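You operate a simulated robot arm through the tools that you are given. There is no shell and no other tool. Be economical: measure what you need, move in short steps, check, and stop when the job is done.

You run a simulated two-armed robot. Do the job below in one go: nothing can be reset, and whatever is moved stays where it is left.

## Task
Reset the black FEED switch in the press cabinet and switch on again.
Fine: main switch off before the switch door opens, that door shut before it goes on; the other black switches and the control box stay. Where these are worked on the way, their far stop is far enough and under half their travel is too little: switch door.

The check looks at the end state, three seconds after you hand in, the way a careful person would. Anything else that was tipped, shoved, dropped, spilled or broken makes it a failure.

## Robot
Two 7-joint arms with three-finger grippers on one trunk, on a base that drives. Base frame: it is fixed to the floor where the robot stands at the start and does not move with it; the origin is under the middle of the robot, x ahead of it, y to its left, z up. Units: m, rad, N and s.
The left shoulder is at the start at [0.07, 0.146, 1.338], the right one opposite. With the tool pointing down near the work surface each hand reaches from about 0.28 to 0.68 m from the robot's upright axis, wherever it stands, measured 20 degrees to its own side. Places, roughly: black feed switch [0.6, -0.1, 1.3]; black lamp switch [0.6, 0, 1.3]; black motor switch [0.6, 0.1, 1.3]; black pump switch [0.6, 0, 1.3]; green box button [0.7, -0.3, 1.9]; grey down button [0.7, -0.3, 1.9]; grey press [1.3, 0, 1.4]; main switch [0.5, 0, 1.2]; orange set button [0.7, -0.4, 1.9]; switch door [0.5, 0, 1.3]; white up button [0.7, -0.4, 1.9]. Payload 2.2 kg a hand.
The tool frame of a hand sits at the grasp point between the pads (the TCP): z along the fingers, y along the line on which they close. The tips reach 0.028 m beyond it. The gripper opens to 0.102 m. The gripper's body begins 0.071 m behind the TCP.
Orientation is that of the tool frame in the base frame, as a unit quaternion [w, x, y, z]. With the fingers straight down and closing along the base's y, the tool's x points along the base's -x, its y along +y and its z along -z.

## Interface
- The arms move only by the tool jog_arm. It takes "left_series", "right_series" or both (then of equal length, played together; a hand with none holds still); each is a list that holds one entry, the list of rows, each a list of 7 numbers: the shift along the base's x, y, z in m, then the turn, a rotation vector about the base's x, y, z in rad, then the gripper command, from -1 (shut) to 1 (fully open), values between in proportion. In form: [[[tx, ty, tz, rx, ry, rz, gripper], ...]]. A call has 1 to 8 rows; each row shifts and turns the commanded pose from where the row before left it. Each row takes 0.2 s and may step no farther than 0.05 m and 0.15 rad from the row before; otherwise, or with a gripper value out of range, the whole call is refused. Where a pose cannot be reached the arm comes as near as it can. A force on the tool above 50 N (or 10 N above the force at the start of the call, whichever is more), or a blocked arm, ends the call early, and 0.2 s more pass. Each finger halts on what it meets, pressing with about 43 N; the grip force reading is that of the motor and also rises with nothing between the fingers. The clock runs only during rows and for 0.2 s after the last one: add rows that do not move to give the fingers time. It gives the time, the measured TCP pose, the force on the tool (base axes), the opening and the grip force at its end, in the units of the frame above (readings bear some noise), with the torque about the TCP (base axes, N m) and any sound that the robot's microphone picked up.
- Cameras (640 x 400 px; columns grow to the right, rows downward): "scene" is now at [0.1374, 0.0206, 1.5849]; the picture's right is [0.22, -0.98, 0.00], its down [-0.39, -0.09, -0.92] and it looks along [0.90, 0.20, -0.40] (base axes); focal length 214 px, centre (320, 200). "left" rides on the left gripper at [0.072, 0.038, -0.086] in its tool frame; the picture's right is [-0.46, 0.89, 0.00], its down [-0.60, -0.32, -0.73] and it looks along [-0.65, -0.34, 0.68] (tool axes); focal length 256 px, centre (320, 200). "right" rides on the right gripper at [0.069, 0.044, -0.086] in its tool frame; the picture's right is [-0.53, 0.85, 0.00], its down [-0.58, -0.36, -0.73] and it looks along [-0.62, -0.39, 0.68] (tool axes); focal length 256 px, centre (320, 200). There is no depth. A picture from a camera that has moved, and an enlarged one, comes with that camera's place and axes in the base frame and with its lens.
- grab_frame(camera): a new picture of that camera. The clock stands still meanwhile.
- lift_body(by): slides the trunk up (or, below 0, down) by that many m; the arms and the scene camera ride with it, the base frame stays. It gives what a move gives, with no picture.
- base_move(legs): drives the robot by 1 to 6 legs, each [ahead, left, turn to the left] in m, m and rad, along the robot's own axes; the way and the turn of a leg run together, so that a leg with both is an arc; at most 1.5 m and 3.142 rad a leg. The arms and the cameras ride along, it lands a little off, and it stops where it bumps. It gives what a move gives.
- aim_head(pan, tilt): turns the head with the scene camera to pan (to the left, within 1.501 rad either way) and tilt (down, from -0.506 to 1.204), counted from straight ahead of the robot. It gives what a move gives.
- inspect(camera, box): a new picture of the part [left, top, right, bottom] of that camera's present view, enlarged. The clock stands still meanwhile.
- close_job(): hands the job in; it is judged then, once.

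Go step by step. Nothing tells you exact positions but the pictures and the camera data: compare them with the known pose of the tool, close in by small moves and look again before you grip or let go. The budget is 120 turns and 88 pictures, counting those below and the enlarged ones. Unless the task says otherwise, let go and move clear before handing in, and close with one line.

The tools are called after "Emit:" as name(argument=value, ...) on one line, values as JSON. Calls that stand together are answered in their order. jog_arm: Moves the arms, as the interface text tells. Its arguments: {"type":"object","properties":{"left_series":{"type":"array","items":{"type":"array","items":{"type":"array","items":{"type":"number"}}}},"right_series":{"type":"array","items":{"type":"array","items":{"type":"array","items":{"type":"number"}}}}},"required":[]} The other tools are called the same way: lift_body (by) slides the trunk up or down; base_move (legs) drives the base; aim_head (pan, tilt) turns the head that bears the scene camera; grab_frame (camera) takes a picture; inspect (camera, box) takes an enlarged picture of a part of a camera's view; close_job () hands the job in.

At the start:

```text
clock: 0.0
left_position: [0.3257, 0.1236, 1.5517]
left_ee_rot: [0.001, 0.0, 1.0, 0.001]
left_wrist_force: [-0.3, 0.0, -0.6]
left_torque: [-0.01, 0.0, 0.0]
left_grip_width: 0.1019
left_grasp_force: 0.0
right_position: [0.3298, -0.1174, 1.5071]
right_ee_rot: [0.0, 0.0, 1.0, 0.0]
right_wrist_force: [-0.2, -0.3, 0.3]
right_torque: [-0.02, 0.0, -0.05]
right_grip_width: 0.1018
right_grasp_force: 0.0
trunk travel left (down, up): [-0.875, 0.065]
robot x, y, heading: [-0.0028, 0.0007, 0.0]
head pan, tilt: [0.22, 0.41]
```

scene: 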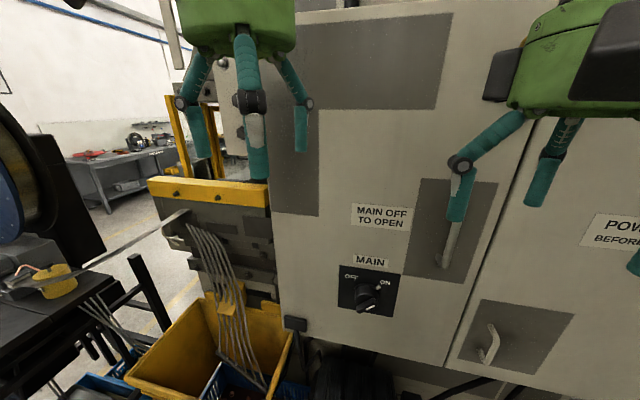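
right: 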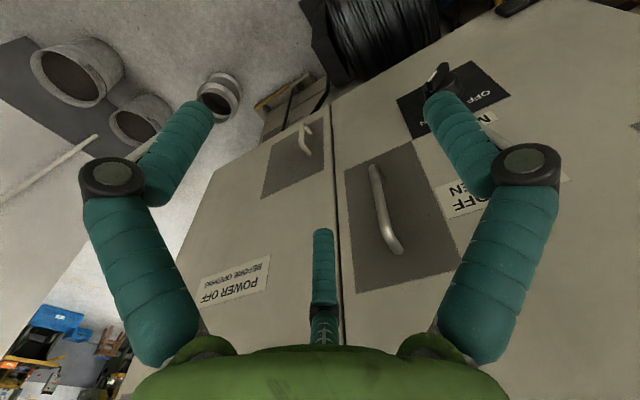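
left: 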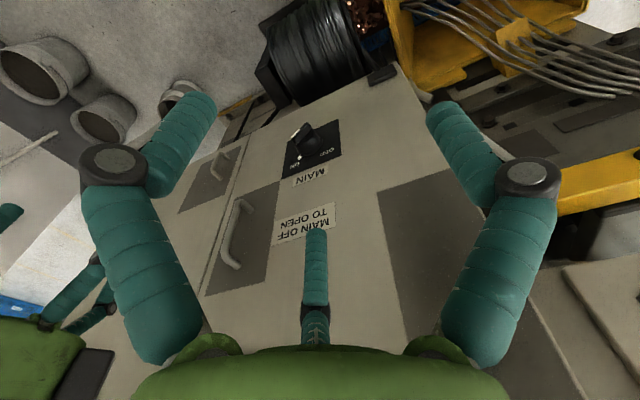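

I see a cabinet with a door marked "MAIN OFF TO OPEN", a rotary MAIN switch (off left, on right), a door handle, and a second cabinet to its right. I look closer and around first.

Emit:
inspect(camera="scene", box=[260, 150, 580, 400])

Emit:
aim_head(pan=-0.3, tilt=-0.2)

Emit:
grab_frame(camera="scene")

```text
1.60 times, centred on (420, 275) of scene
camera zoom: at [0.1374, 0.0206, 1.5849], right [0.22, -0.98, 0.0], down [-0.39, -0.09, -0.92], along [0.9, 0.2, -0.4], focal length 343 px, centre (160, 80)
```

zoom: 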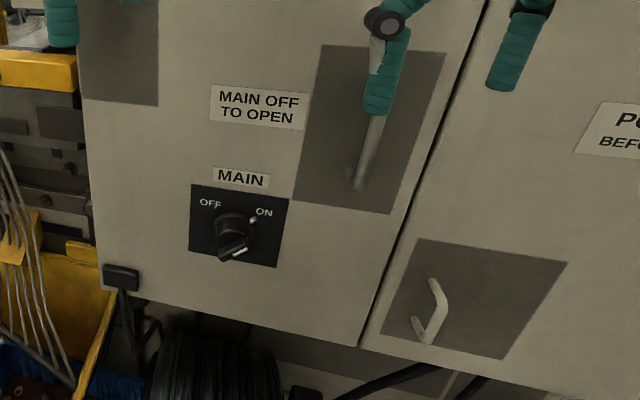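

```text
clock: 1.0
left_position: [0.326, 0.1235, 1.552]
left_ee_rot: [0.0, 0.0, 1.0, 0.0]
left_wrist_force: [0.0, -0.2, 1.4]
left_torque: [0.02, 0.02, 0.01]
left_grip_width: 0.1019
left_grasp_force: 0.0
right_position: [0.3286, -0.1174, 1.5076]
right_ee_rot: [0.0, 0.0, 1.0, 0.0]
right_wrist_force: [0.7, 0.1, 0.3]
right_torque: [-0.02, 0.0, 0.0]
right_grip_width: 0.1022
right_grasp_force: 0.0
trunk travel left (down, up): [-0.875, 0.065]
robot x, y, heading: [0.0002, -0.0002, 0.001]
head pan, tilt: [-0.3, -0.201]
```

```text
83 pictures are left
camera scene: at [0.1266, -0.024, 1.6402], right [-0.29, -0.96, 0.0], down [0.19, -0.06, -0.98], along [0.94, -0.29, 0.2], focal length 214 px, centre (320, 200)
```

scene: 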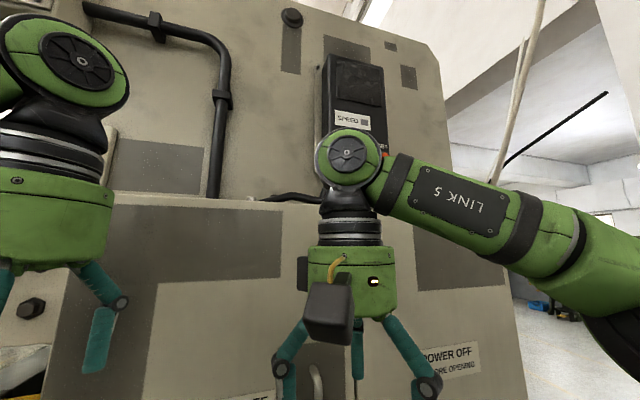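

The control box hangs upper right (not to be touched). I back off a little for room and a clearer view of the door.

Emit:
base_move(legs=[[-0.25, 0, 0]])

Emit:
aim_head(pan=0.0, tilt=0.45)

Emit:
grab_frame(camera="scene")

```text
clock: 2.8
left_position: [0.0869, 0.1243, 1.5511]
left_ee_rot: [-0.002, -0.003, 1.0, 0.0]
left_wrist_force: [-0.1, 0.1, -0.8]
left_torque: [-0.04, 0.02, 0.02]
left_grip_width: 0.1024
left_grasp_force: 0.1
right_position: [0.091, -0.1163, 1.5065]
right_ee_rot: [-0.003, -0.003, 1.0, 0.0]
right_wrist_force: [1.7, 0.8, -0.3]
right_torque: [0.01, 0.02, 0.0]
right_grip_width: 0.1019
right_grasp_force: 0.1
trunk travel left (down, up): [-0.875, 0.065]
robot x, y, heading: [-0.2381, -0.0004, 0.005]
head pan, tilt: [-0.3, -0.201]
```

```text
clock: 3.8
left_position: [0.0808, 0.126, 1.5511]
left_ee_rot: [0.0, -0.004, 1.0, 0.0]
left_wrist_force: [-0.2, -0.4, -0.3]
left_torque: [0.0, -0.03, 0.02]
left_grip_width: 0.1018
left_grasp_force: 0.3
right_position: [0.0848, -0.1159, 1.5064]
right_ee_rot: [0.0, -0.003, 1.0, -0.001]
right_wrist_force: [-0.2, -0.5, 0.3]
right_torque: [-0.01, -0.03, -0.04]
right_grip_width: 0.1019
right_grasp_force: 0.0
trunk travel left (down, up): [-0.875, 0.065]
robot x, y, heading: [-0.2463, -0.0003, 0.009]
head pan, tilt: [0.0, 0.45]
```

```text
82 pictures are left
camera scene: at [-0.1069, 0.0006, 1.5814], right [0.01, -1.0, 0.0], down [-0.43, 0.0, -0.9], along [0.9, 0.01, -0.43], focal length 214 px, centre (320, 200)
```

scene: 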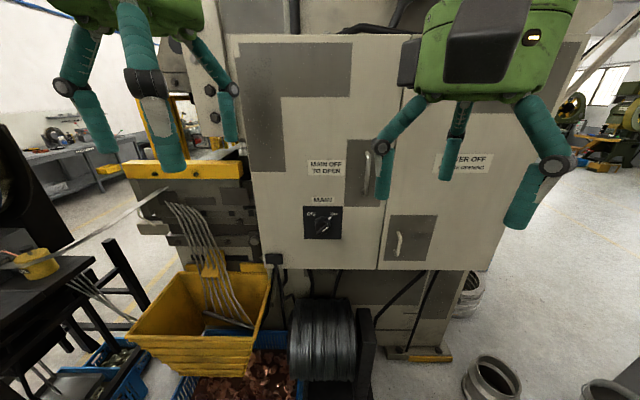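

Emit:
inspect(camera="scene", box=[290, 140, 390, 250])

```text
3.64 times, centred on (340, 195) of scene
camera zoom: at [-0.1069, 0.0006, 1.5814], right [0.01, -1.0, 0.0], down [-0.43, 0.0, -0.9], along [0.9, 0.01, -0.43], focal length 780 px, centre (247, 218)
```

zoom: 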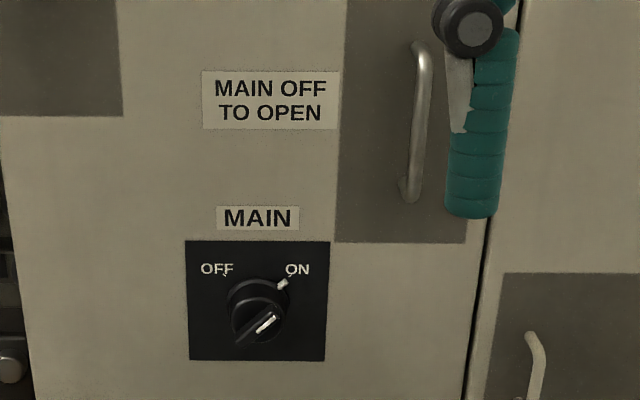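

The door spans about y 0.22 to -0.21, hinged left, with the vertical handle near (0.46, -0.13, 1.31–1.45); the MAIN knob at about (0.49, 0, 1.215) points to ON (upper right). I bring the right hand forward, pointing at the knob.

Emit:
jog_arm(right_series=[[[0.025, 0.0105, -0.026, 0, -0.143, 0, 1], [0.025, 0.0105, -0.026, 0, -0.143, 0, 1], [0.025, 0.0105, -0.026, 0, -0.143, 0, 1], [0.025, 0.0105, -0.026, 0, -0.143, 0, 1], [0.025, 0.0105, -0.026, 0, -0.143, 0, 1], [0.025, 0.0105, -0.026, 0, -0.143, 0, 1], [0.025, 0.0105, -0.026, 0, -0.143, 0, 1], [0.025, 0.0105, -0.026, 0, -0.143, 0, 1]]])

Emit:
jog_arm(right_series=[[[0.025, 0.0105, -0.026, 0, -0.143, 0, 1], [0.025, 0.0105, -0.026, 0, -0.143, 0, 1], [0.025, 0.0105, -0.026, 0, -0.141, 0, 1], [0, 0, 0, 0.13, 0, 0, 1], [0, 0, 0, 0.13, 0, 0, 1], [0, 0, 0, 0.13, 0, 0, 1], [0, 0, 0, 0.13, 0, 0, 1], [0, 0, 0, 0.13, 0, 0, 1]]])

Emit:
grab_frame(camera="scene")

Emit:
grab_frame(camera="right")

```text
clock: 5.6
left_position: [0.0838, 0.1254, 1.5513]
left_ee_rot: [-0.001, -0.003, 1.0, 0.0]
left_wrist_force: [0.6, 0.5, -0.1]
left_torque: [-0.01, 0.01, 0.01]
left_grip_width: 0.1021
left_grasp_force: 0.2
right_position: [0.2887, -0.0297, 1.2967]
right_ee_rot: [0.541, -0.004, 0.841, -0.001]
right_wrist_force: [-0.5, -0.2, -0.7]
right_torque: [-0.01, 0.04, -0.01]
right_grip_width: 0.102
right_grasp_force: 0.1
trunk travel left (down, up): [-0.875, 0.065]
robot x, y, heading: [-0.245, -0.0023, 0.006]
head pan, tilt: [0.0, 0.45]
```

```text
clock: 7.4
left_position: [0.0816, 0.1242, 1.5511]
left_ee_rot: [0.0, -0.004, 1.0, 0.0]
left_wrist_force: [-0.5, 0.0, -0.5]
left_torque: [0.0, 0.04, 0.02]
left_grip_width: 0.1018
left_grasp_force: 0.1
right_position: [0.3595, -0.0014, 1.2196]
right_ee_rot: [0.67, 0.224, 0.671, 0.226]
right_wrist_force: [-0.9, 0.6, -0.8]
right_torque: [-0.02, 0.01, 0.01]
right_grip_width: 0.1022
right_grasp_force: 0.2
trunk travel left (down, up): [-0.875, 0.065]
robot x, y, heading: [-0.2458, 0.0001, 0.005]
head pan, tilt: [0.0, 0.45]
```

```text
80 pictures are left
camera scene: at [-0.1055, -0.0005, 1.5811], right [0.01, -1.0, 0.0], down [-0.44, 0.0, -0.9], along [0.9, 0.01, -0.44], focal length 214 px, centre (320, 200)
```

scene: 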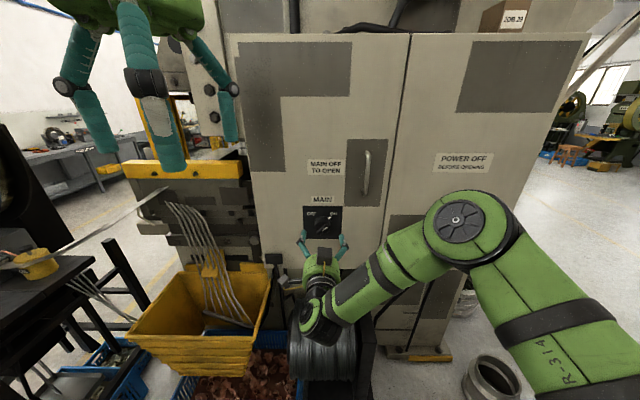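

```text
79 pictures are left
camera right: at [0.2736, 0.0753, 1.1902], right [0.0, 0.35, 0.94], down [-0.73, -0.64, 0.24], along [0.68, -0.68, 0.26], focal length 256 px, centre (320, 200)
```

right: 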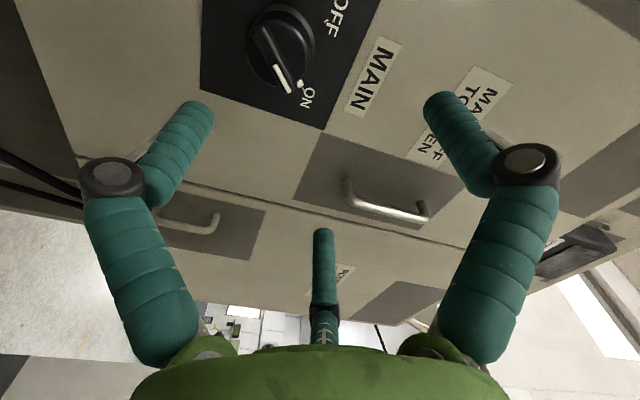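

Emit:
inspect(camera="right", box=[200, 0, 380, 112])

Emit:
inspect(camera="scene", box=[280, 180, 376, 240])

```text
3.56 times, centred on (290, 56) of right
camera zoom: at [0.2736, 0.0753, 1.1902], right [0.0, 0.35, 0.94], down [-0.73, -0.64, 0.24], along [0.68, -0.68, 0.26], focal length 910 px, centre (427, 712)
```

zoom: 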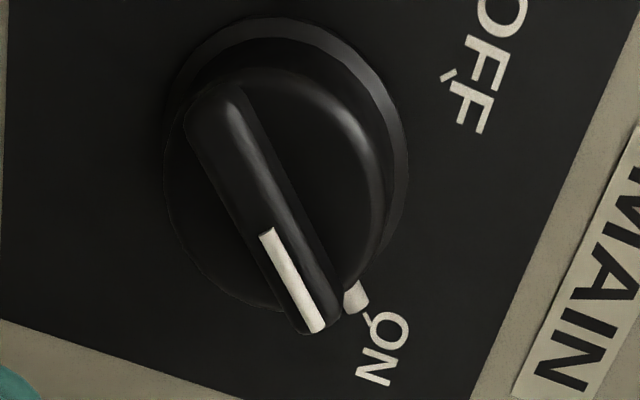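

```text
6.67 times, centred on (328, 210) of scene
camera zoom: at [-0.1055, -0.0005, 1.5811], right [0.01, -1.0, 0.0], down [-0.44, 0.0, -0.9], along [0.9, 0.01, -0.44], focal length 1430 px, centre (267, 133)
```

zoom: 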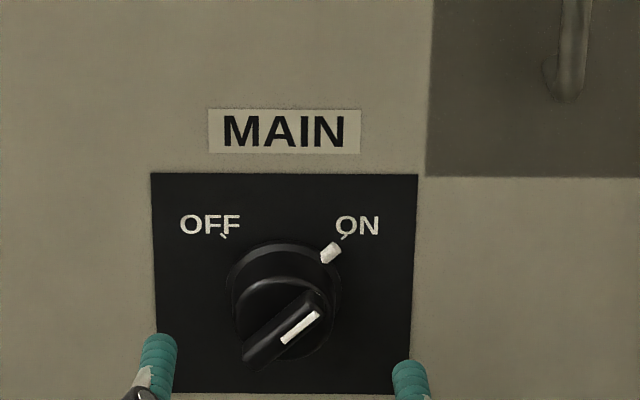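

Blade front of the knob triangulates to about (0.483, -0.002, 1.184). I complete the roll to 45° and approach, then grip.

Emit:
jog_arm(right_series=[[[0.01, 0, -0.018, 0.07, 0, 0, 1], [0.01, 0, -0.018, 0.065, 0, 0, 1], [0.03, 0, 0, 0, 0, 0, 1], [0.03, 0, 0, 0, 0, 0, 1], [0.02, 0, 0, 0, 0, 0, 1], [0.012, 0, 0, 0, 0, 0, 1]]])

Emit:
grab_frame(camera="right")

Emit:
inspect(camera="scene", box=[270, 180, 382, 250])

```text
clock: 8.8
left_position: [0.0823, 0.1245, 1.5515]
left_ee_rot: [0.0, -0.004, 1.0, 0.001]
left_wrist_force: [0.1, -0.6, 0.5]
left_torque: [-0.01, -0.01, -0.03]
left_grip_width: 0.102
left_grasp_force: 0.1
right_position: [0.4706, 0.0054, 1.1884]
right_ee_rot: [0.652, 0.272, 0.656, 0.266]
right_wrist_force: [-0.2, 0.9, -0.4]
right_torque: [0.0, -0.01, 0.01]
right_grip_width: 0.1018
right_grasp_force: 0.0
right hand out of reach, approached as far as the arm can: row 5
trunk travel left (down, up): [-0.875, 0.065]
robot x, y, heading: [-0.245, -0.0015, 0.003]
head pan, tilt: [0.0, 0.45]
```

```text
76 pictures are left
camera right: at [0.3837, 0.085, 1.1683], right [0.01, 0.23, 0.97], down [-0.73, -0.66, 0.16], along [0.68, -0.72, 0.16], focal length 256 px, centre (320, 200)
```

right: 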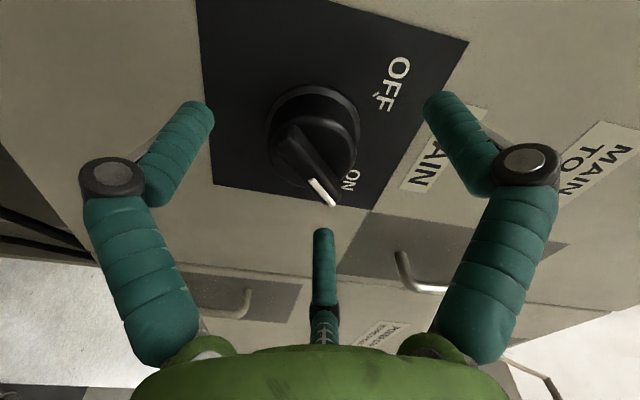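

```text
5.71 times, centred on (326, 215) of scene
camera zoom: at [-0.1055, 0.0005, 1.5811], right [0.01, -1.0, 0.0], down [-0.44, 0.0, -0.9], along [0.9, 0.01, -0.44], focal length 1226 px, centre (286, 114)
```

zoom: 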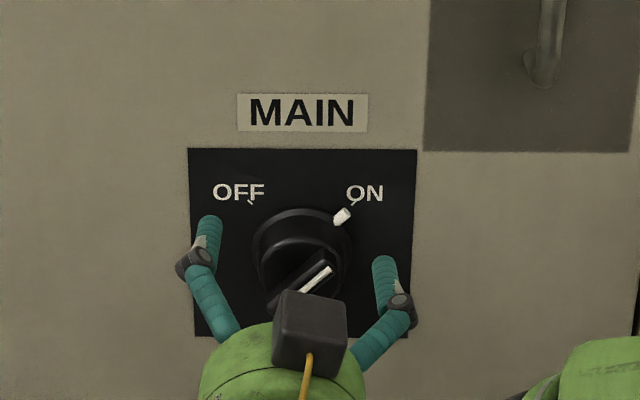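

The hand is aligned within about 7 mm, but the arm is at its reach limit. I retract it 0.1 m and drive 0.1 m closer.

Emit:
jog_arm(right_series=[[[-0.04, -0.004, -0.003, 0, 0, 0, 1], [-0.04, -0.003, -0.003, 0, 0, 0, 1], [-0.03, 0, 0, 0, 0, 0, 1]]])

Emit:
base_move(legs=[[0.1, 0, 0]])

Emit:
grab_frame(camera="right")

```text
clock: 9.6
left_position: [0.0803, 0.1249, 1.5525]
left_ee_rot: [0.0, -0.004, 1.0, 0.0]
left_wrist_force: [-0.5, -0.1, -0.1]
left_torque: [0.03, -0.01, 0.0]
left_grip_width: 0.1021
left_grasp_force: 0.1
right_position: [0.361, -0.005, 1.1811]
right_ee_rot: [0.655, 0.268, 0.654, 0.268]
right_wrist_force: [0.2, -0.6, 0.0]
right_torque: [-0.01, 0.02, -0.01]
right_grip_width: 0.1021
right_grasp_force: 0.1
trunk travel left (down, up): [-0.875, 0.065]
robot x, y, heading: [-0.2411, -0.0005, 0.009]
head pan, tilt: [0.0, 0.45]
```

```text
clock: 10.8
left_position: [0.1724, 0.1258, 1.5537]
left_ee_rot: [0.004, -0.003, 1.0, 0.001]
left_wrist_force: [-0.4, -0.1, -0.1]
left_torque: [0.0, -0.08, 0.02]
left_grip_width: 0.1021
left_grasp_force: 0.0
right_position: [0.4539, -0.0043, 1.1838]
right_ee_rot: [0.656, 0.268, 0.652, 0.269]
right_wrist_force: [-0.8, -0.6, -0.9]
right_torque: [-0.05, 0.06, -0.01]
right_grip_width: 0.1023
right_grasp_force: 0.1
trunk travel left (down, up): [-0.875, 0.065]
robot x, y, heading: [-0.143, -0.0016, 0.005]
head pan, tilt: [0.0, 0.45]
```

```text
74 pictures are left
camera right: at [0.3678, 0.075, 1.1633], right [0.0, 0.23, 0.97], down [-0.73, -0.66, 0.15], along [0.68, -0.71, 0.17], focal length 256 px, centre (320, 200)
```

right: 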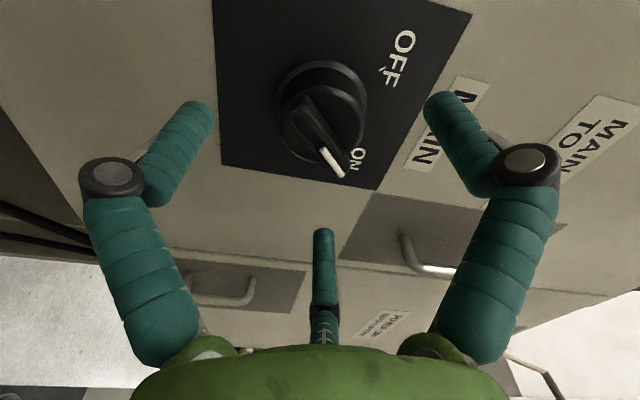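

Emit:
jog_arm(right_series=[[[0.012, 0.002, 0, 0, 0, 0, 1], [0.012, 0.002, 0, 0, 0, 0, 1], [0, 0, 0, 0, 0, 0, -1], [0, 0, 0, 0, 0, 0, -1], [0, 0, 0, 0, 0, 0, -1], [0, 0, 0, 0, 0, 0, -1]]])

Emit:
grab_frame(camera="right")

```text
clock: 12.2
left_position: [0.175, 0.1202, 1.5537]
left_ee_rot: [0.002, -0.003, 1.0, 0.001]
left_wrist_force: [-0.1, -0.3, 0.1]
left_torque: [0.01, -0.01, 0.02]
left_grip_width: 0.102
left_grasp_force: 0.1
right_position: [0.4805, -0.0055, 1.1833]
right_ee_rot: [0.658, 0.269, 0.65, 0.27]
right_wrist_force: [-6.7, -10.4, 16.7]
right_torque: [0.03, 0.2, -0.01]
right_grip_width: 0.0498
right_grasp_force: 45.1
trunk travel left (down, up): [-0.875, 0.065]
robot x, y, heading: [-0.1436, 0.0014, 0.003]
head pan, tilt: [0.0, 0.45]
```

```text
73 pictures are left
camera right: at [0.3943, 0.0755, 1.1638], right [-0.01, 0.22, 0.97], down [-0.74, -0.66, 0.14], along [0.68, -0.72, 0.17], focal length 256 px, centre (320, 200)
```

right: 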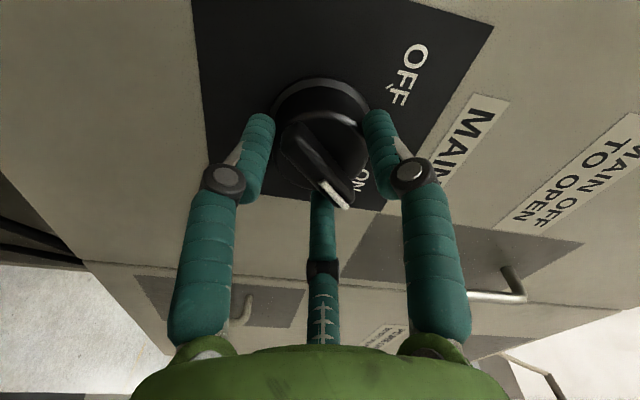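

The fingers closed on the round body (50 mm), so I open slightly, back off 14 mm, and close on the blade.

Emit:
jog_arm(right_series=[[[0, 0, 0, 0, 0, 0, 0.3], [0, 0, 0, 0, 0, 0, 0.3], [-0.014, 0, 0, 0, 0, 0, 0.3], [0, 0, 0, 0, 0, 0, -1], [0, 0, 0, 0, 0, 0, -1], [0, 0, 0, 0, 0, 0, -1], [0, 0, 0, 0, 0, 0, -1]]])

Emit:
grab_frame(camera="right")

```text
clock: 13.8
left_position: [0.1807, 0.121, 1.5521]
left_ee_rot: [0.001, -0.003, 1.0, 0.001]
left_wrist_force: [-0.8, -0.2, 0.2]
left_torque: [-0.01, 0.02, -0.03]
left_grip_width: 0.1021
left_grasp_force: 0.2
right_position: [0.4675, -0.0037, 1.1779]
right_ee_rot: [0.652, 0.27, 0.655, 0.268]
right_wrist_force: [-8.8, -7.9, -17.9]
right_torque: [0.11, -0.46, -0.84]
right_grip_width: 0.0214
right_grasp_force: 45.8
trunk travel left (down, up): [-0.875, 0.065]
robot x, y, heading: [-0.1452, 0.0028, 0.008]
head pan, tilt: [0.0, 0.45]
```

```text
72 pictures are left
camera right: at [0.3811, 0.0767, 1.1579], right [0.01, 0.23, 0.97], down [-0.73, -0.66, 0.16], along [0.68, -0.71, 0.16], focal length 256 px, centre (320, 200)
```

right: 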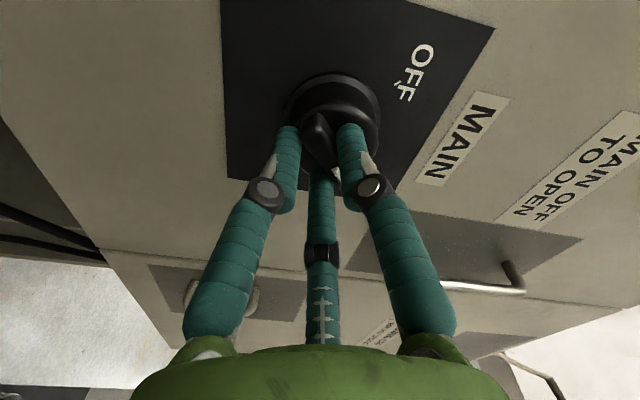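

The blade is gripped (21 mm). I turn counter-clockwise toward OFF.

Emit:
jog_arm(right_series=[[[0, 0, 0.001, -0.13, 0, 0, -1], [0, 0, 0.001, -0.13, 0, 0, -1], [0, 0, 0, -0.13, 0, 0, -1], [0, 0, 0, -0.13, 0, 0, -1], [0, 0, 0, -0.13, 0, 0, -1], [0, 0, 0, -0.13, 0, 0, -1]]])

Emit:
inspect(camera="scene", box=[230, 160, 422, 280])

```text
clock: 15.2
left_position: [0.1794, 0.1178, 1.5524]
left_ee_rot: [0.0, -0.003, 1.0, 0.003]
left_wrist_force: [0.8, 0.0, -0.5]
left_torque: [0.02, -0.01, 0.04]
left_grip_width: 0.1019
left_grasp_force: 0.1
right_position: [0.4685, -0.0084, 1.1789]
right_ee_rot: [0.703, 0.003, 0.711, -0.003]
right_wrist_force: [-13.8, -20.0, -15.5]
right_torque: [0.1, 1.92, -0.23]
right_grip_width: 0.0213
right_grasp_force: 44.8
trunk travel left (down, up): [-0.875, 0.065]
robot x, y, heading: [-0.1481, -0.0009, 0.011]
head pan, tilt: [0.0, 0.45]
```

```text
3.33 times, centred on (326, 220) of scene
camera zoom: at [-0.008, -0.0067, 1.5813], right [0.0, -1.0, -0.01], down [-0.43, 0.0, -0.9], along [0.9, 0.01, -0.43], focal length 715 px, centre (300, 133)
```

zoom: 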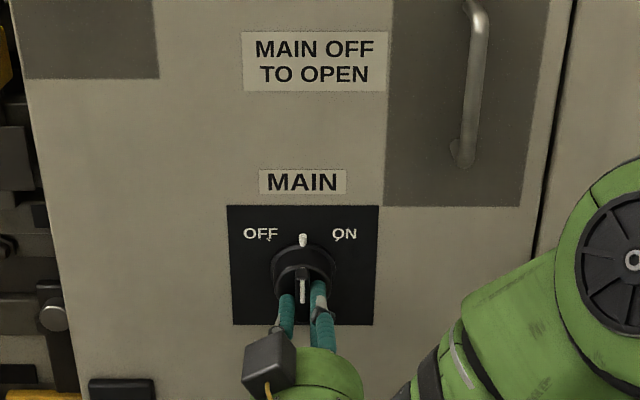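

Emit:
jog_arm(right_series=[[[0, 0.001, 0.001, -0.13, 0, 0, -1], [0, 0.001, 0.001, -0.13, 0, 0, -1], [0, 0, 0, -0.13, 0, 0, -1], [0, 0, 0, -0.13, 0, 0, -1], [0, 0, 0, -0.13, 0, 0, -1], [0, 0, 0, -0.13, 0, 0, -1], [0, 0, 0, -0.08, 0, 0, -1]]])

Emit:
inspect(camera="scene", box=[230, 160, 422, 280])

```text
clock: 16.8
left_position: [0.1771, 0.112, 1.5548]
left_ee_rot: [0.001, -0.002, 1.0, 0.004]
left_wrist_force: [0.0, -0.6, -0.2]
left_torque: [-0.01, 0.04, 0.01]
left_grip_width: 0.1021
left_grasp_force: 0.1
right_position: [0.4683, -0.012, 1.1836]
right_ee_rot: [0.641, -0.286, 0.647, -0.298]
right_wrist_force: [-15.1, -30.6, -6.7]
right_torque: [1.57, 0.92, -0.95]
right_grip_width: 0.0215
right_grasp_force: 45.2
trunk travel left (down, up): [-0.875, 0.065]
robot x, y, heading: [-0.1434, 0.0002, 0.004]
head pan, tilt: [0.0, 0.45]
```

```text
3.33 times, centred on (326, 220) of scene
camera zoom: at [-0.0106, -0.0114, 1.5815], right [0.0, -1.0, -0.01], down [-0.43, 0.01, -0.9], along [0.9, 0.01, -0.43], focal length 715 px, centre (300, 133)
```

zoom: 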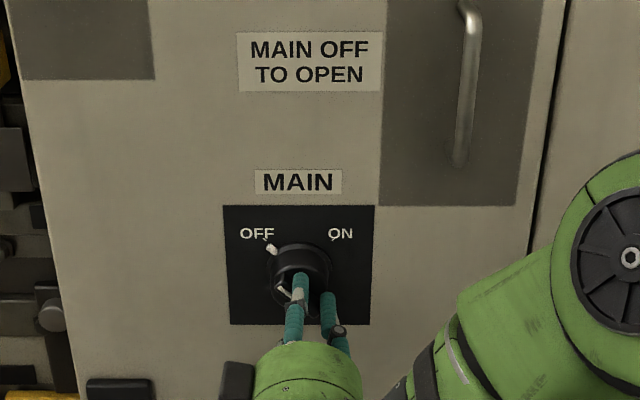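

MAIN now points to OFF, against its stop. I release and retract, then check.

Emit:
jog_arm(right_series=[[[0, 0, 0, 0, 0, 0, 0.3], [0, 0, 0, 0, 0, 0, 1], [0, 0, 0, 0, 0, 0, 1], [-0.04, 0, 0, 0, 0, 0, 1], [-0.04, -0.01, 0, 0.1, 0, 0, 1], [-0.03, -0.03, 0.03, 0.13, 0, 0, 1], [0, -0.03, 0.03, 0.13, 0, 0, 1], [0, -0.03, 0.03, 0.13, 0, 0, 1]]])

Emit:
grab_frame(camera="scene")

```text
refused: row 6 steps farther than a row can; nothing moved
```

```text
69 pictures are left
camera scene: at [-0.0106, -0.0114, 1.5815], right [0.0, -1.0, -0.01], down [-0.43, 0.01, -0.9], along [0.9, 0.01, -0.43], focal length 214 px, centre (320, 200)
```

scene: 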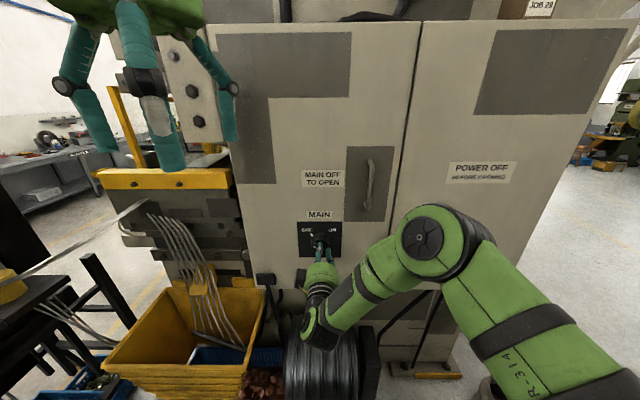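

Emit:
jog_arm(right_series=[[[0, 0, 0, 0, 0, 0, 0.3], [0, 0, 0, 0, 0, 0, 1], [0, 0, 0, 0, 0, 0, 1], [-0.04, 0, 0, 0, 0, 0, 1], [-0.04, -0.01, 0, 0.14, 0, 0, 1], [-0.02, -0.03, 0.03, 0.14, 0, 0, 1], [0, -0.03, 0.03, 0.14, 0, 0, 1], [0, -0.03, 0.03, 0.14, 0, 0, 1]]])

Emit:
grab_frame(camera="scene")

```text
clock: 18.6
left_position: [0.1801, 0.1221, 1.5527]
left_ee_rot: [0.001, -0.002, 1.0, 0.0]
left_wrist_force: [0.1, 0.4, 1.0]
left_torque: [0.02, -0.02, 0.01]
left_grip_width: 0.1018
left_grasp_force: 0.0
right_position: [0.3674, -0.1031, 1.2778]
right_ee_rot: [0.699, -0.103, 0.699, -0.106]
right_wrist_force: [-0.6, -0.3, -0.3]
right_torque: [-0.03, -0.01, 0.01]
right_grip_width: 0.1021
right_grasp_force: 0.0
trunk travel left (down, up): [-0.875, 0.065]
robot x, y, heading: [-0.1416, -0.0016, 0.003]
head pan, tilt: [0.0, 0.45]
```

```text
68 pictures are left
camera scene: at [-0.0079, -0.0012, 1.5812], right [0.01, -1.0, 0.0], down [-0.43, 0.0, -0.9], along [0.9, 0.01, -0.43], focal length 214 px, centre (320, 200)
```

scene: 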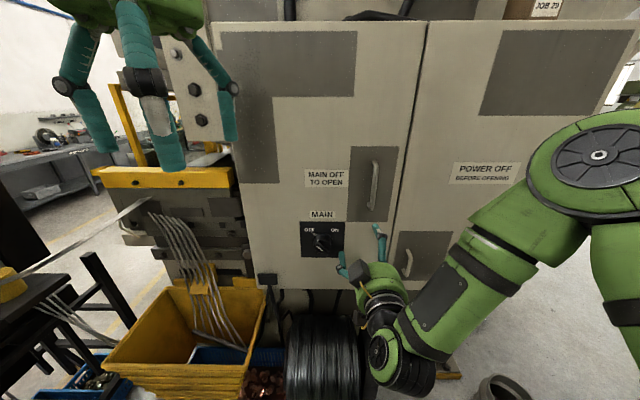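

MAIN shows OFF. Next I shift the robot right and slightly back so the door swing clears the left arm, retract the left hand, and level the right hand for the handle.

Emit:
base_move(legs=[[-0.05, 0, 0], [0, -0.2, 0]])

Emit:
jog_arm(left_series=[[[-0.02, 0, 0, 0, 0, 0, 1], [-0.02, 0, 0, 0, 0, 0, 1], [-0.01, 0, 0, 0, 0, 0, 1], [0, 0, 0, 0, 0, 0, 1], [0, 0, 0, 0, 0, 0, 1]]], right_series=[[[0, 0.034, 0.02, 0.1, 0, 0, 1], [0, 0.034, 0.02, 0.1, 0, 0, 1], [0, 0.034, 0.02, 0.097, 0, 0, 1], [0, 0.034, 0.02, 0, 0, 0, 1], [0.0, 0.034, 0.017, 0, 0, 0, 1]]])

Emit:
grab_frame(camera="scene")

Emit:
grab_frame(camera="right")

```text
clock: 20.7
left_position: [0.1332, -0.0668, 1.5519]
left_ee_rot: [0.0, -0.006, 1.0, -0.002]
left_wrist_force: [0.8, 1.3, 0.5]
left_torque: [-0.07, 0.02, 0.02]
left_grip_width: 0.1019
left_grasp_force: 0.1
right_position: [0.3225, -0.2923, 1.2775]
right_ee_rot: [0.699, -0.11, 0.699, -0.105]
right_wrist_force: [-0.3, 0.5, 0.1]
right_torque: [0.0, -0.02, -0.05]
right_grip_width: 0.102
right_grasp_force: 0.0
trunk travel left (down, up): [-0.875, 0.065]
robot x, y, heading: [-0.1983, -0.1999, 0.013]
head pan, tilt: [0.0, 0.45]
```

```text
clock: 21.9
left_position: [0.0903, -0.0677, 1.5408]
left_ee_rot: [0.001, -0.007, 1.0, -0.001]
left_wrist_force: [0.3, 0.2, 0.9]
left_torque: [-0.06, 0.01, -0.05]
left_grip_width: 0.102
left_grasp_force: 0.0
left hand out of reach, approached as far as the arm can: row 2
right_position: [0.323, -0.1256, 1.3735]
right_ee_rot: [0.708, -0.005, 0.707, 0.001]
right_wrist_force: [0.0, 0.5, -0.8]
right_torque: [0.01, 0.0, -0.05]
right_grip_width: 0.1018
right_grasp_force: 0.0
trunk travel left (down, up): [-0.875, 0.065]
robot x, y, heading: [-0.1973, -0.2019, 0.014]
head pan, tilt: [0.0, 0.45]
```

```text
67 pictures are left
camera scene: at [-0.0559, -0.195, 1.5812], right [0.01, -1.0, 0.0], down [-0.43, -0.01, -0.9], along [0.9, 0.01, -0.43], focal length 214 px, centre (320, 200)
```

scene: 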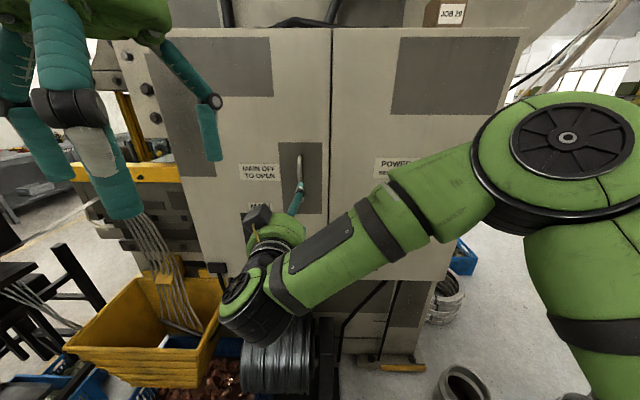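

```text
66 pictures are left
camera right: at [0.2355, -0.0824, 1.3028], right [-0.01, 0.85, 0.53], down [-0.73, -0.36, 0.58], along [0.68, -0.38, 0.62], focal length 256 px, centre (320, 200)
```

right: 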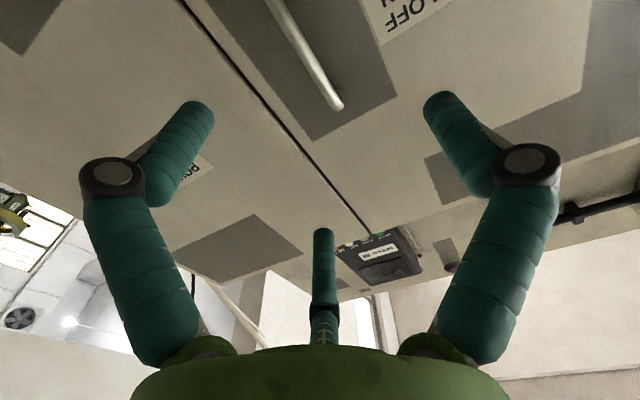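

Handle bar is at y ≈ -0.133, x ≈ 0.495. I advance around it and close.

Emit:
jog_arm(right_series=[[[0.04, -0.004, 0, 0, 0, 0, 1], [0.04, -0.004, 0, 0, 0, 0, 1], [0.04, 0, 0, 0, 0, 0, 1], [0.038, 0, 0, 0, 0, 0, 1], [0, 0, 0, 0, 0, 0, 1]]])

Emit:
grab_frame(camera="right")

```text
clock: 23.1
left_position: [0.0924, -0.0708, 1.5416]
left_ee_rot: [0.0, -0.007, 1.0, -0.001]
left_wrist_force: [-0.8, -0.5, 0.0]
left_torque: [0.03, 0.02, 0.0]
left_grip_width: 0.1017
left_grasp_force: 0.0
right_position: [0.4786, -0.1384, 1.3735]
right_ee_rot: [0.708, -0.004, 0.706, 0.0]
right_wrist_force: [0.0, 0.3, -0.3]
right_torque: [-0.02, -0.01, -0.02]
right_grip_width: 0.1018
right_grasp_force: 0.1
trunk travel left (down, up): [-0.875, 0.065]
robot x, y, heading: [-0.194, -0.1999, 0.013]
head pan, tilt: [0.0, 0.45]
```

```text
65 pictures are left
camera right: at [0.3914, -0.0955, 1.3026], right [-0.01, 0.85, 0.53], down [-0.73, -0.37, 0.58], along [0.68, -0.38, 0.62], focal length 256 px, centre (320, 200)
```

right: 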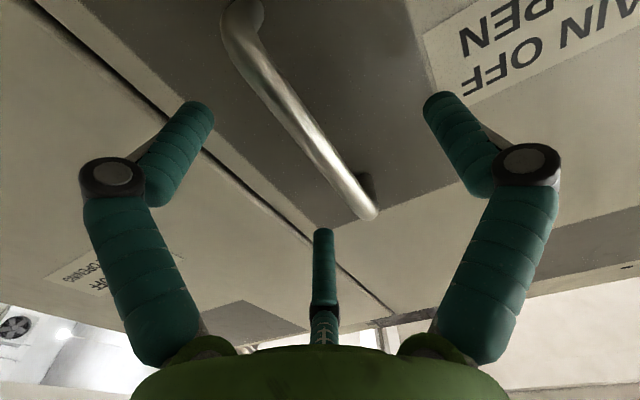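

Emit:
jog_arm(right_series=[[[0.008, 0.003, 0, 0, 0, 0, 1], [0, 0, 0, 0, 0, 0, -1], [0, 0, 0, 0, 0, 0, -1], [0, 0, 0, 0, 0, 0, -1], [0, 0, 0, 0, 0, 0, -1]]])

Emit:
grab_frame(camera="right")

```text
clock: 24.3
left_position: [0.0923, -0.0756, 1.5409]
left_ee_rot: [0.0, -0.006, 1.0, 0.001]
left_wrist_force: [0.7, -0.2, 0.5]
left_torque: [-0.02, 0.0, -0.03]
left_grip_width: 0.1021
left_grasp_force: 0.1
right_position: [0.4873, -0.141, 1.3748]
right_ee_rot: [0.708, -0.002, 0.707, 0.001]
right_wrist_force: [-0.1, -8.9, -2.0]
right_torque: [-0.04, -0.43, -0.17]
right_grip_width: 0.0203
right_grasp_force: 44.9
trunk travel left (down, up): [-0.875, 0.065]
robot x, y, heading: [-0.1963, -0.2026, 0.013]
head pan, tilt: [0.0, 0.45]
```

```text
64 pictures are left
camera right: at [0.4007, -0.0959, 1.3029], right [0.0, 0.85, 0.53], down [-0.73, -0.37, 0.58], along [0.68, -0.39, 0.62], focal length 256 px, centre (320, 200)
```

right: 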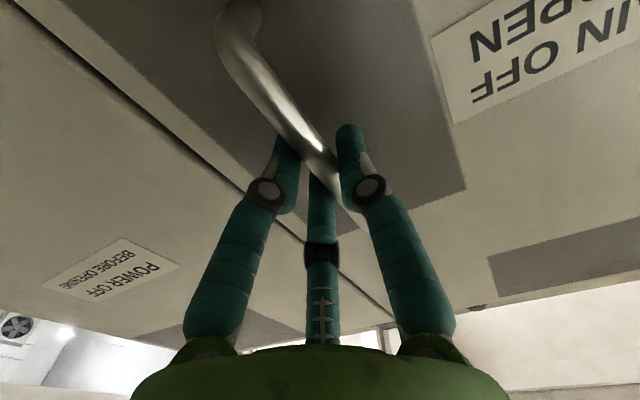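

Handle gripped. I pull gently along the arc about the left hinge.

Emit:
jog_arm(right_series=[[[-0.0187, 0.002, 0, 0, 0, -0.04, -1], [-0.0187, 0.004, 0, 0, 0, -0.04, -1], [-0.0366, 0.0098, 0, 0, 0, -0.08, -1], [0, 0, 0, 0, 0, 0, -1]]])

Emit:
grab_frame(camera="scene")

```text
clock: 25.3
left_position: [0.0905, -0.0757, 1.5419]
left_ee_rot: [0.001, -0.007, 1.0, 0.0]
left_wrist_force: [0.5, -0.7, 0.4]
left_torque: [0.01, 0.03, 0.02]
left_grip_width: 0.1019
left_grasp_force: 0.1
right_position: [0.4108, -0.1225, 1.373]
right_ee_rot: [0.705, 0.054, 0.705, -0.054]
right_wrist_force: [-3.4, -8.2, 2.2]
right_torque: [0.12, 0.57, 0.15]
right_grip_width: 0.0203
right_grasp_force: 45.2
trunk travel left (down, up): [-0.875, 0.065]
robot x, y, heading: [-0.1964, -0.1992, 0.016]
head pan, tilt: [0.0, 0.45]
```

```text
63 pictures are left
camera scene: at [-0.0563, -0.2032, 1.5813], right [0.01, -1.0, 0.0], down [-0.43, 0.0, -0.9], along [0.9, 0.01, -0.43], focal length 214 px, centre (320, 200)
```

scene: 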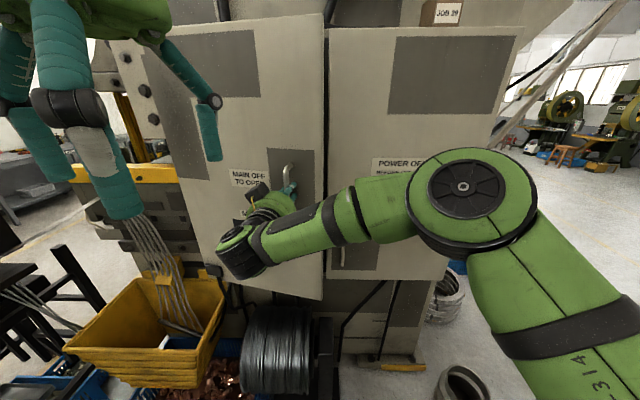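

Emit:
jog_arm(right_series=[[[-0.0355, 0.0135, 0, 0, 0, -0.08, -1], [-0.0339, 0.017, 0, 0, 0, -0.08, -1], [-0.032, 0.0202, 0, 0, 0, -0.08, -1], [-0.03, 0.0234, 0, 0, 0, -0.08, -1], [-0.027, 0.027, 0, 0, 0, -0.08, -1], [0, 0, 0, 0, 0, 0, -1]]])

Emit:
grab_frame(camera="scene")

```text
clock: 26.2
left_position: [0.0926, -0.0712, 1.5408]
left_ee_rot: [0.001, -0.006, 1.0, 0.0]
left_wrist_force: [-1.4, -1.3, 0.3]
left_torque: [0.1, -0.06, 0.0]
left_grip_width: 0.102
left_grasp_force: 0.1
right_position: [0.3217, -0.0751, 1.3733]
right_ee_rot: [0.694, 0.131, 0.697, -0.127]
right_wrist_force: [14.4, 19.1, 1.1]
right_torque: [-0.58, -0.82, 0.03]
right_grip_width: 0.0204
right_grasp_force: 44.9
right hand out of reach, approached as far as the arm can: row 3, 4
trunk travel left (down, up): [-0.875, 0.065]
robot x, y, heading: [-0.1989, -0.1979, 0.018]
head pan, tilt: [0.0, 0.45]
stopped in row 4 (right hand): the force on the tool passed its limit at 67 N (the readings are from after the stop); the commanded pose is now the measured one
```

```text
62 pictures are left
camera scene: at [-0.0519, -0.1969, 1.5808], right [0.01, -1.0, 0.0], down [-0.44, -0.01, -0.9], along [0.9, 0.01, -0.44], focal length 214 px, centre (320, 200)
```

scene: 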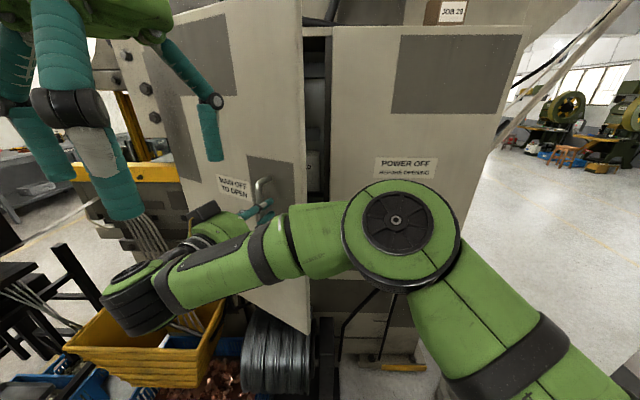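

The door is about 27° open; the wrist ran into its limit from turning along. I let the hand turn back about the bar and keep pulling along the arc.

Emit:
jog_arm(right_series=[[[0, 0, 0, 0, 0, 0.12, -1], [0, 0, 0, 0, 0, 0.12, -1], [-0.015, 0.0105, 0, 0, 0, 0.12, -1], [-0.0145, 0.0111, 0, 0, 0, 0.0, -1], [-0.0281, 0.0251, 0, 0, 0, 0, -1], [-0.0255, 0.0279, 0, 0, 0, 0, -1], [0, 0, 0, 0, 0, 0, -1]]])

Emit:
grab_frame(camera="scene")

```text
clock: 27.8
left_position: [0.095, -0.0695, 1.5403]
left_ee_rot: [0.0, -0.006, 1.0, 0.0]
left_wrist_force: [0.5, 0.5, 0.0]
left_torque: [0.04, 0.03, 0.0]
left_grip_width: 0.1021
left_grasp_force: 0.2
right_position: [0.2577, -0.0208, 1.376]
right_ee_rot: [0.705, 0.017, 0.709, -0.007]
right_wrist_force: [8.3, 6.9, 1.5]
right_torque: [-0.07, 1.6, 0.02]
right_grip_width: 0.0203
right_grasp_force: 45.2
right hand out of reach, approached as far as the arm can: row 6
trunk travel left (down, up): [-0.875, 0.065]
robot x, y, heading: [-0.195, -0.2, 0.011]
head pan, tilt: [0.0, 0.45]
```

```text
61 pictures are left
camera scene: at [-0.0504, -0.1952, 1.5809], right [0.01, -1.0, 0.0], down [-0.44, -0.01, -0.9], along [0.9, 0.01, -0.44], focal length 214 px, centre (320, 200)
```

scene: 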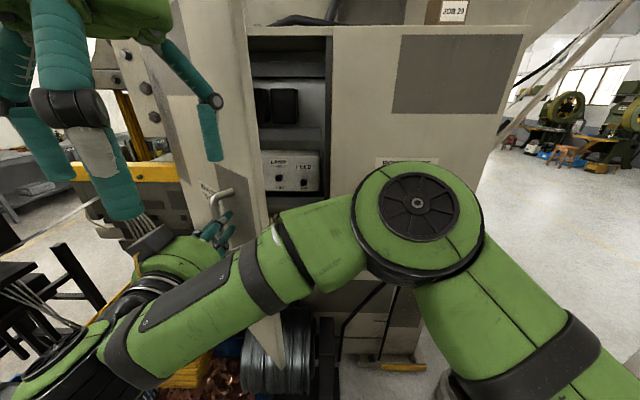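

Door is at about 40°. I let go of the handle, back off, and go round the door edge to push it from the inside.

Emit:
jog_arm(right_series=[[[0, 0, 0, 0, 0, 0, 1], [0, 0, 0, 0, 0, 0, 1], [0, 0, 0, 0, 0, 0, 1], [-0.04, 0, 0, 0, 0, 0, 1], [-0.04, -0.01, 0, 0, 0, 0, 1], [0, -0.045, 0, 0, 0, 0, 1], [0, -0.045, 0, 0, 0, 0, 1]]])

Emit:
grab_frame(camera="scene")

```text
clock: 29.4
left_position: [0.0885, -0.0754, 1.5412]
left_ee_rot: [0.002, -0.007, 1.0, 0.001]
left_wrist_force: [-0.2, -1.0, -0.5]
left_torque: [0.07, -0.02, -0.01]
left_grip_width: 0.1021
left_grasp_force: 0.0
right_position: [0.1794, -0.1398, 1.3862]
right_ee_rot: [0.708, 0.013, 0.707, -0.005]
right_wrist_force: [0.4, -1.3, 0.7]
right_torque: [0.0, -0.01, 0.06]
right_grip_width: 0.1023
right_grasp_force: 0.0
right hand out of reach, approached as far as the arm can: row 4, 5
trunk travel left (down, up): [-0.875, 0.065]
robot x, y, heading: [-0.1929, -0.1997, 0.015]
head pan, tilt: [0.0, 0.45]
```

```text
60 pictures are left
camera scene: at [-0.0558, -0.2017, 1.5813], right [0.01, -1.0, 0.0], down [-0.43, 0.0, -0.9], along [0.9, 0.01, -0.43], focal length 214 px, centre (320, 200)
```

scene: 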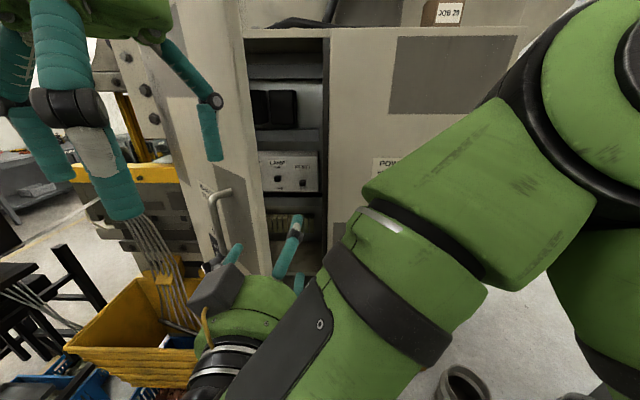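

Emit:
jog_arm(right_series=[[[0, -0.045, 0, 0, 0, 0, 1], [0, -0.045, 0, 0, 0, 0, -1], [0.03, -0.035, 0, 0, 0, 0, -1], [0.04, 0, 0, 0, 0, 0.13, -1], [0.04, 0, 0, 0, 0, 0.13, -1], [0.04, 0, 0, 0, 0, 0.13, -1], [0.03, 0.03, 0, 0, 0, 0.13, -1]]])

Emit:
grab_frame(camera="scene")

```text
clock: 31.0
left_position: [0.0935, -0.0703, 1.54]
left_ee_rot: [0.002, -0.005, 1.0, 0.0]
left_wrist_force: [0.0, 0.9, -0.1]
left_torque: [-0.02, 0.04, -0.04]
left_grip_width: 0.102
left_grasp_force: 0.1
right_position: [0.3622, -0.2189, 1.4058]
right_ee_rot: [0.684, -0.177, 0.685, 0.176]
right_wrist_force: [0.0, 0.3, 1.9]
right_torque: [-0.08, 0.15, -0.01]
right_grip_width: 0.0021
right_grasp_force: 31.2
right hand out of reach, approached as far as the arm can: row 2, 3, 6
trunk travel left (down, up): [-0.875, 0.065]
robot x, y, heading: [-0.1955, -0.2044, 0.014]
head pan, tilt: [0.0, 0.45]
```

```text
59 pictures are left
camera scene: at [-0.052, -0.1967, 1.5808], right [0.01, -1.0, 0.0], down [-0.44, -0.01, -0.9], along [0.9, 0.01, -0.44], focal length 214 px, centre (320, 200)
```

scene: 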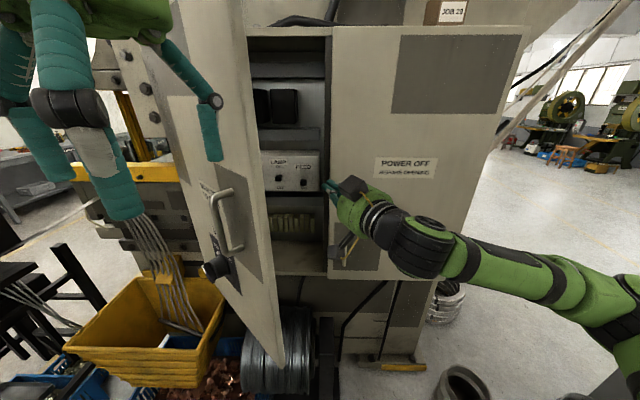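

The fist is inside the opening now. I sweep left to push the door wider.

Emit:
jog_arm(right_series=[[[-0.005, 0.045, 0, 0, 0, 0, -1], [-0.01, 0.045, 0, 0, 0, 0, -1], [-0.015, 0.045, 0, 0, 0, 0, -1], [-0.015, 0.045, 0, 0, 0, 0, -1], [-0.015, 0.045, 0, 0, 0, 0, -1], [-0.01, 0.045, 0, 0, 0, 0, -1]]])

Emit:
grab_frame(camera="scene")

```text
clock: 31.9
left_position: [0.0844, -0.0674, 1.5417]
left_ee_rot: [0.004, -0.007, 1.0, -0.002]
left_wrist_force: [-0.1, 1.5, -1.0]
left_torque: [-0.14, -0.08, 0.0]
left_grip_width: 0.102
left_grasp_force: 0.1
right_position: [0.3317, -0.1027, 1.4004]
right_ee_rot: [0.669, -0.186, 0.697, 0.178]
right_wrist_force: [-8.7, -8.9, 4.8]
right_torque: [-0.63, 1.01, 1.04]
right_grip_width: 0.0019
right_grasp_force: 31.0
right hand out of reach, approached as far as the arm can: row 1, 2
trunk travel left (down, up): [-0.875, 0.065]
robot x, y, heading: [-0.1928, -0.2014, 0.014]
head pan, tilt: [0.0, 0.45]
stopped in row 4 (right hand): the force on the tool passed its limit at 68 N (the readings are from after the stop); the commanded pose is now the measured one
```

```text
58 pictures are left
camera scene: at [-0.0608, -0.1954, 1.5817], right [0.01, -1.0, 0.0], down [-0.43, -0.01, -0.9], along [0.9, 0.01, -0.43], focal length 214 px, centre (320, 200)
```

scene: 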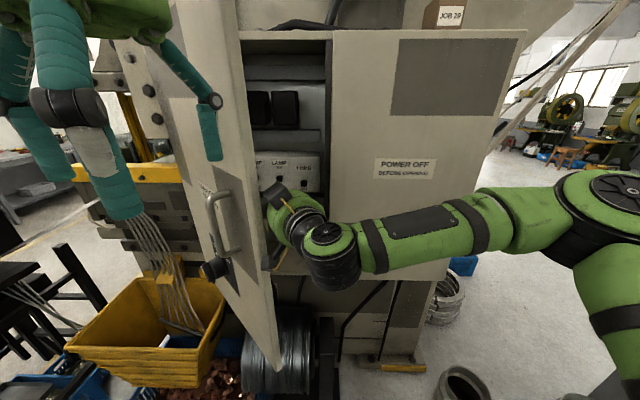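

Emit:
jog_arm(right_series=[[[-0.012, 0.01, 0, 0, 0, 0, -1], [-0.015, 0.015, 0, 0, 0, 0, -1], [-0.017, 0.018, 0, 0, 0, 0, -1], [-0.017, 0.02, 0, 0, 0, 0, -1], [-0.017, 0.022, 0, 0, 0, 0, -1], [-0.015, 0.024, 0, 0, 0, 0, -1]]])

Emit:
grab_frame(camera="scene")

```text
clock: 33.3
left_position: [0.0904, -0.0688, 1.5414]
left_ee_rot: [0.002, -0.007, 1.0, -0.002]
left_wrist_force: [-0.8, 1.1, 0.2]
left_torque: [-0.04, -0.02, 0.01]
left_grip_width: 0.1019
left_grasp_force: 0.0
right_position: [0.2428, 0.0075, 1.3989]
right_ee_rot: [0.668, -0.186, 0.698, 0.179]
right_wrist_force: [-0.6, -0.1, 0.2]
right_torque: [0.0, -0.03, -0.04]
right_grip_width: 0.0021
right_grasp_force: 31.5
trunk travel left (down, up): [-0.875, 0.065]
robot x, y, heading: [-0.1967, -0.2034, 0.01]
head pan, tilt: [0.0, 0.45]
```

```text
57 pictures are left
camera scene: at [-0.0562, -0.1952, 1.5813], right [0.01, -1.0, 0.0], down [-0.43, -0.01, -0.9], along [0.9, 0.01, -0.43], focal length 214 px, centre (320, 200)
```

scene: 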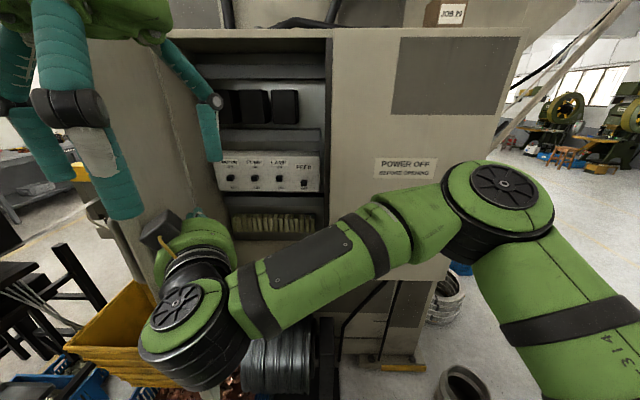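

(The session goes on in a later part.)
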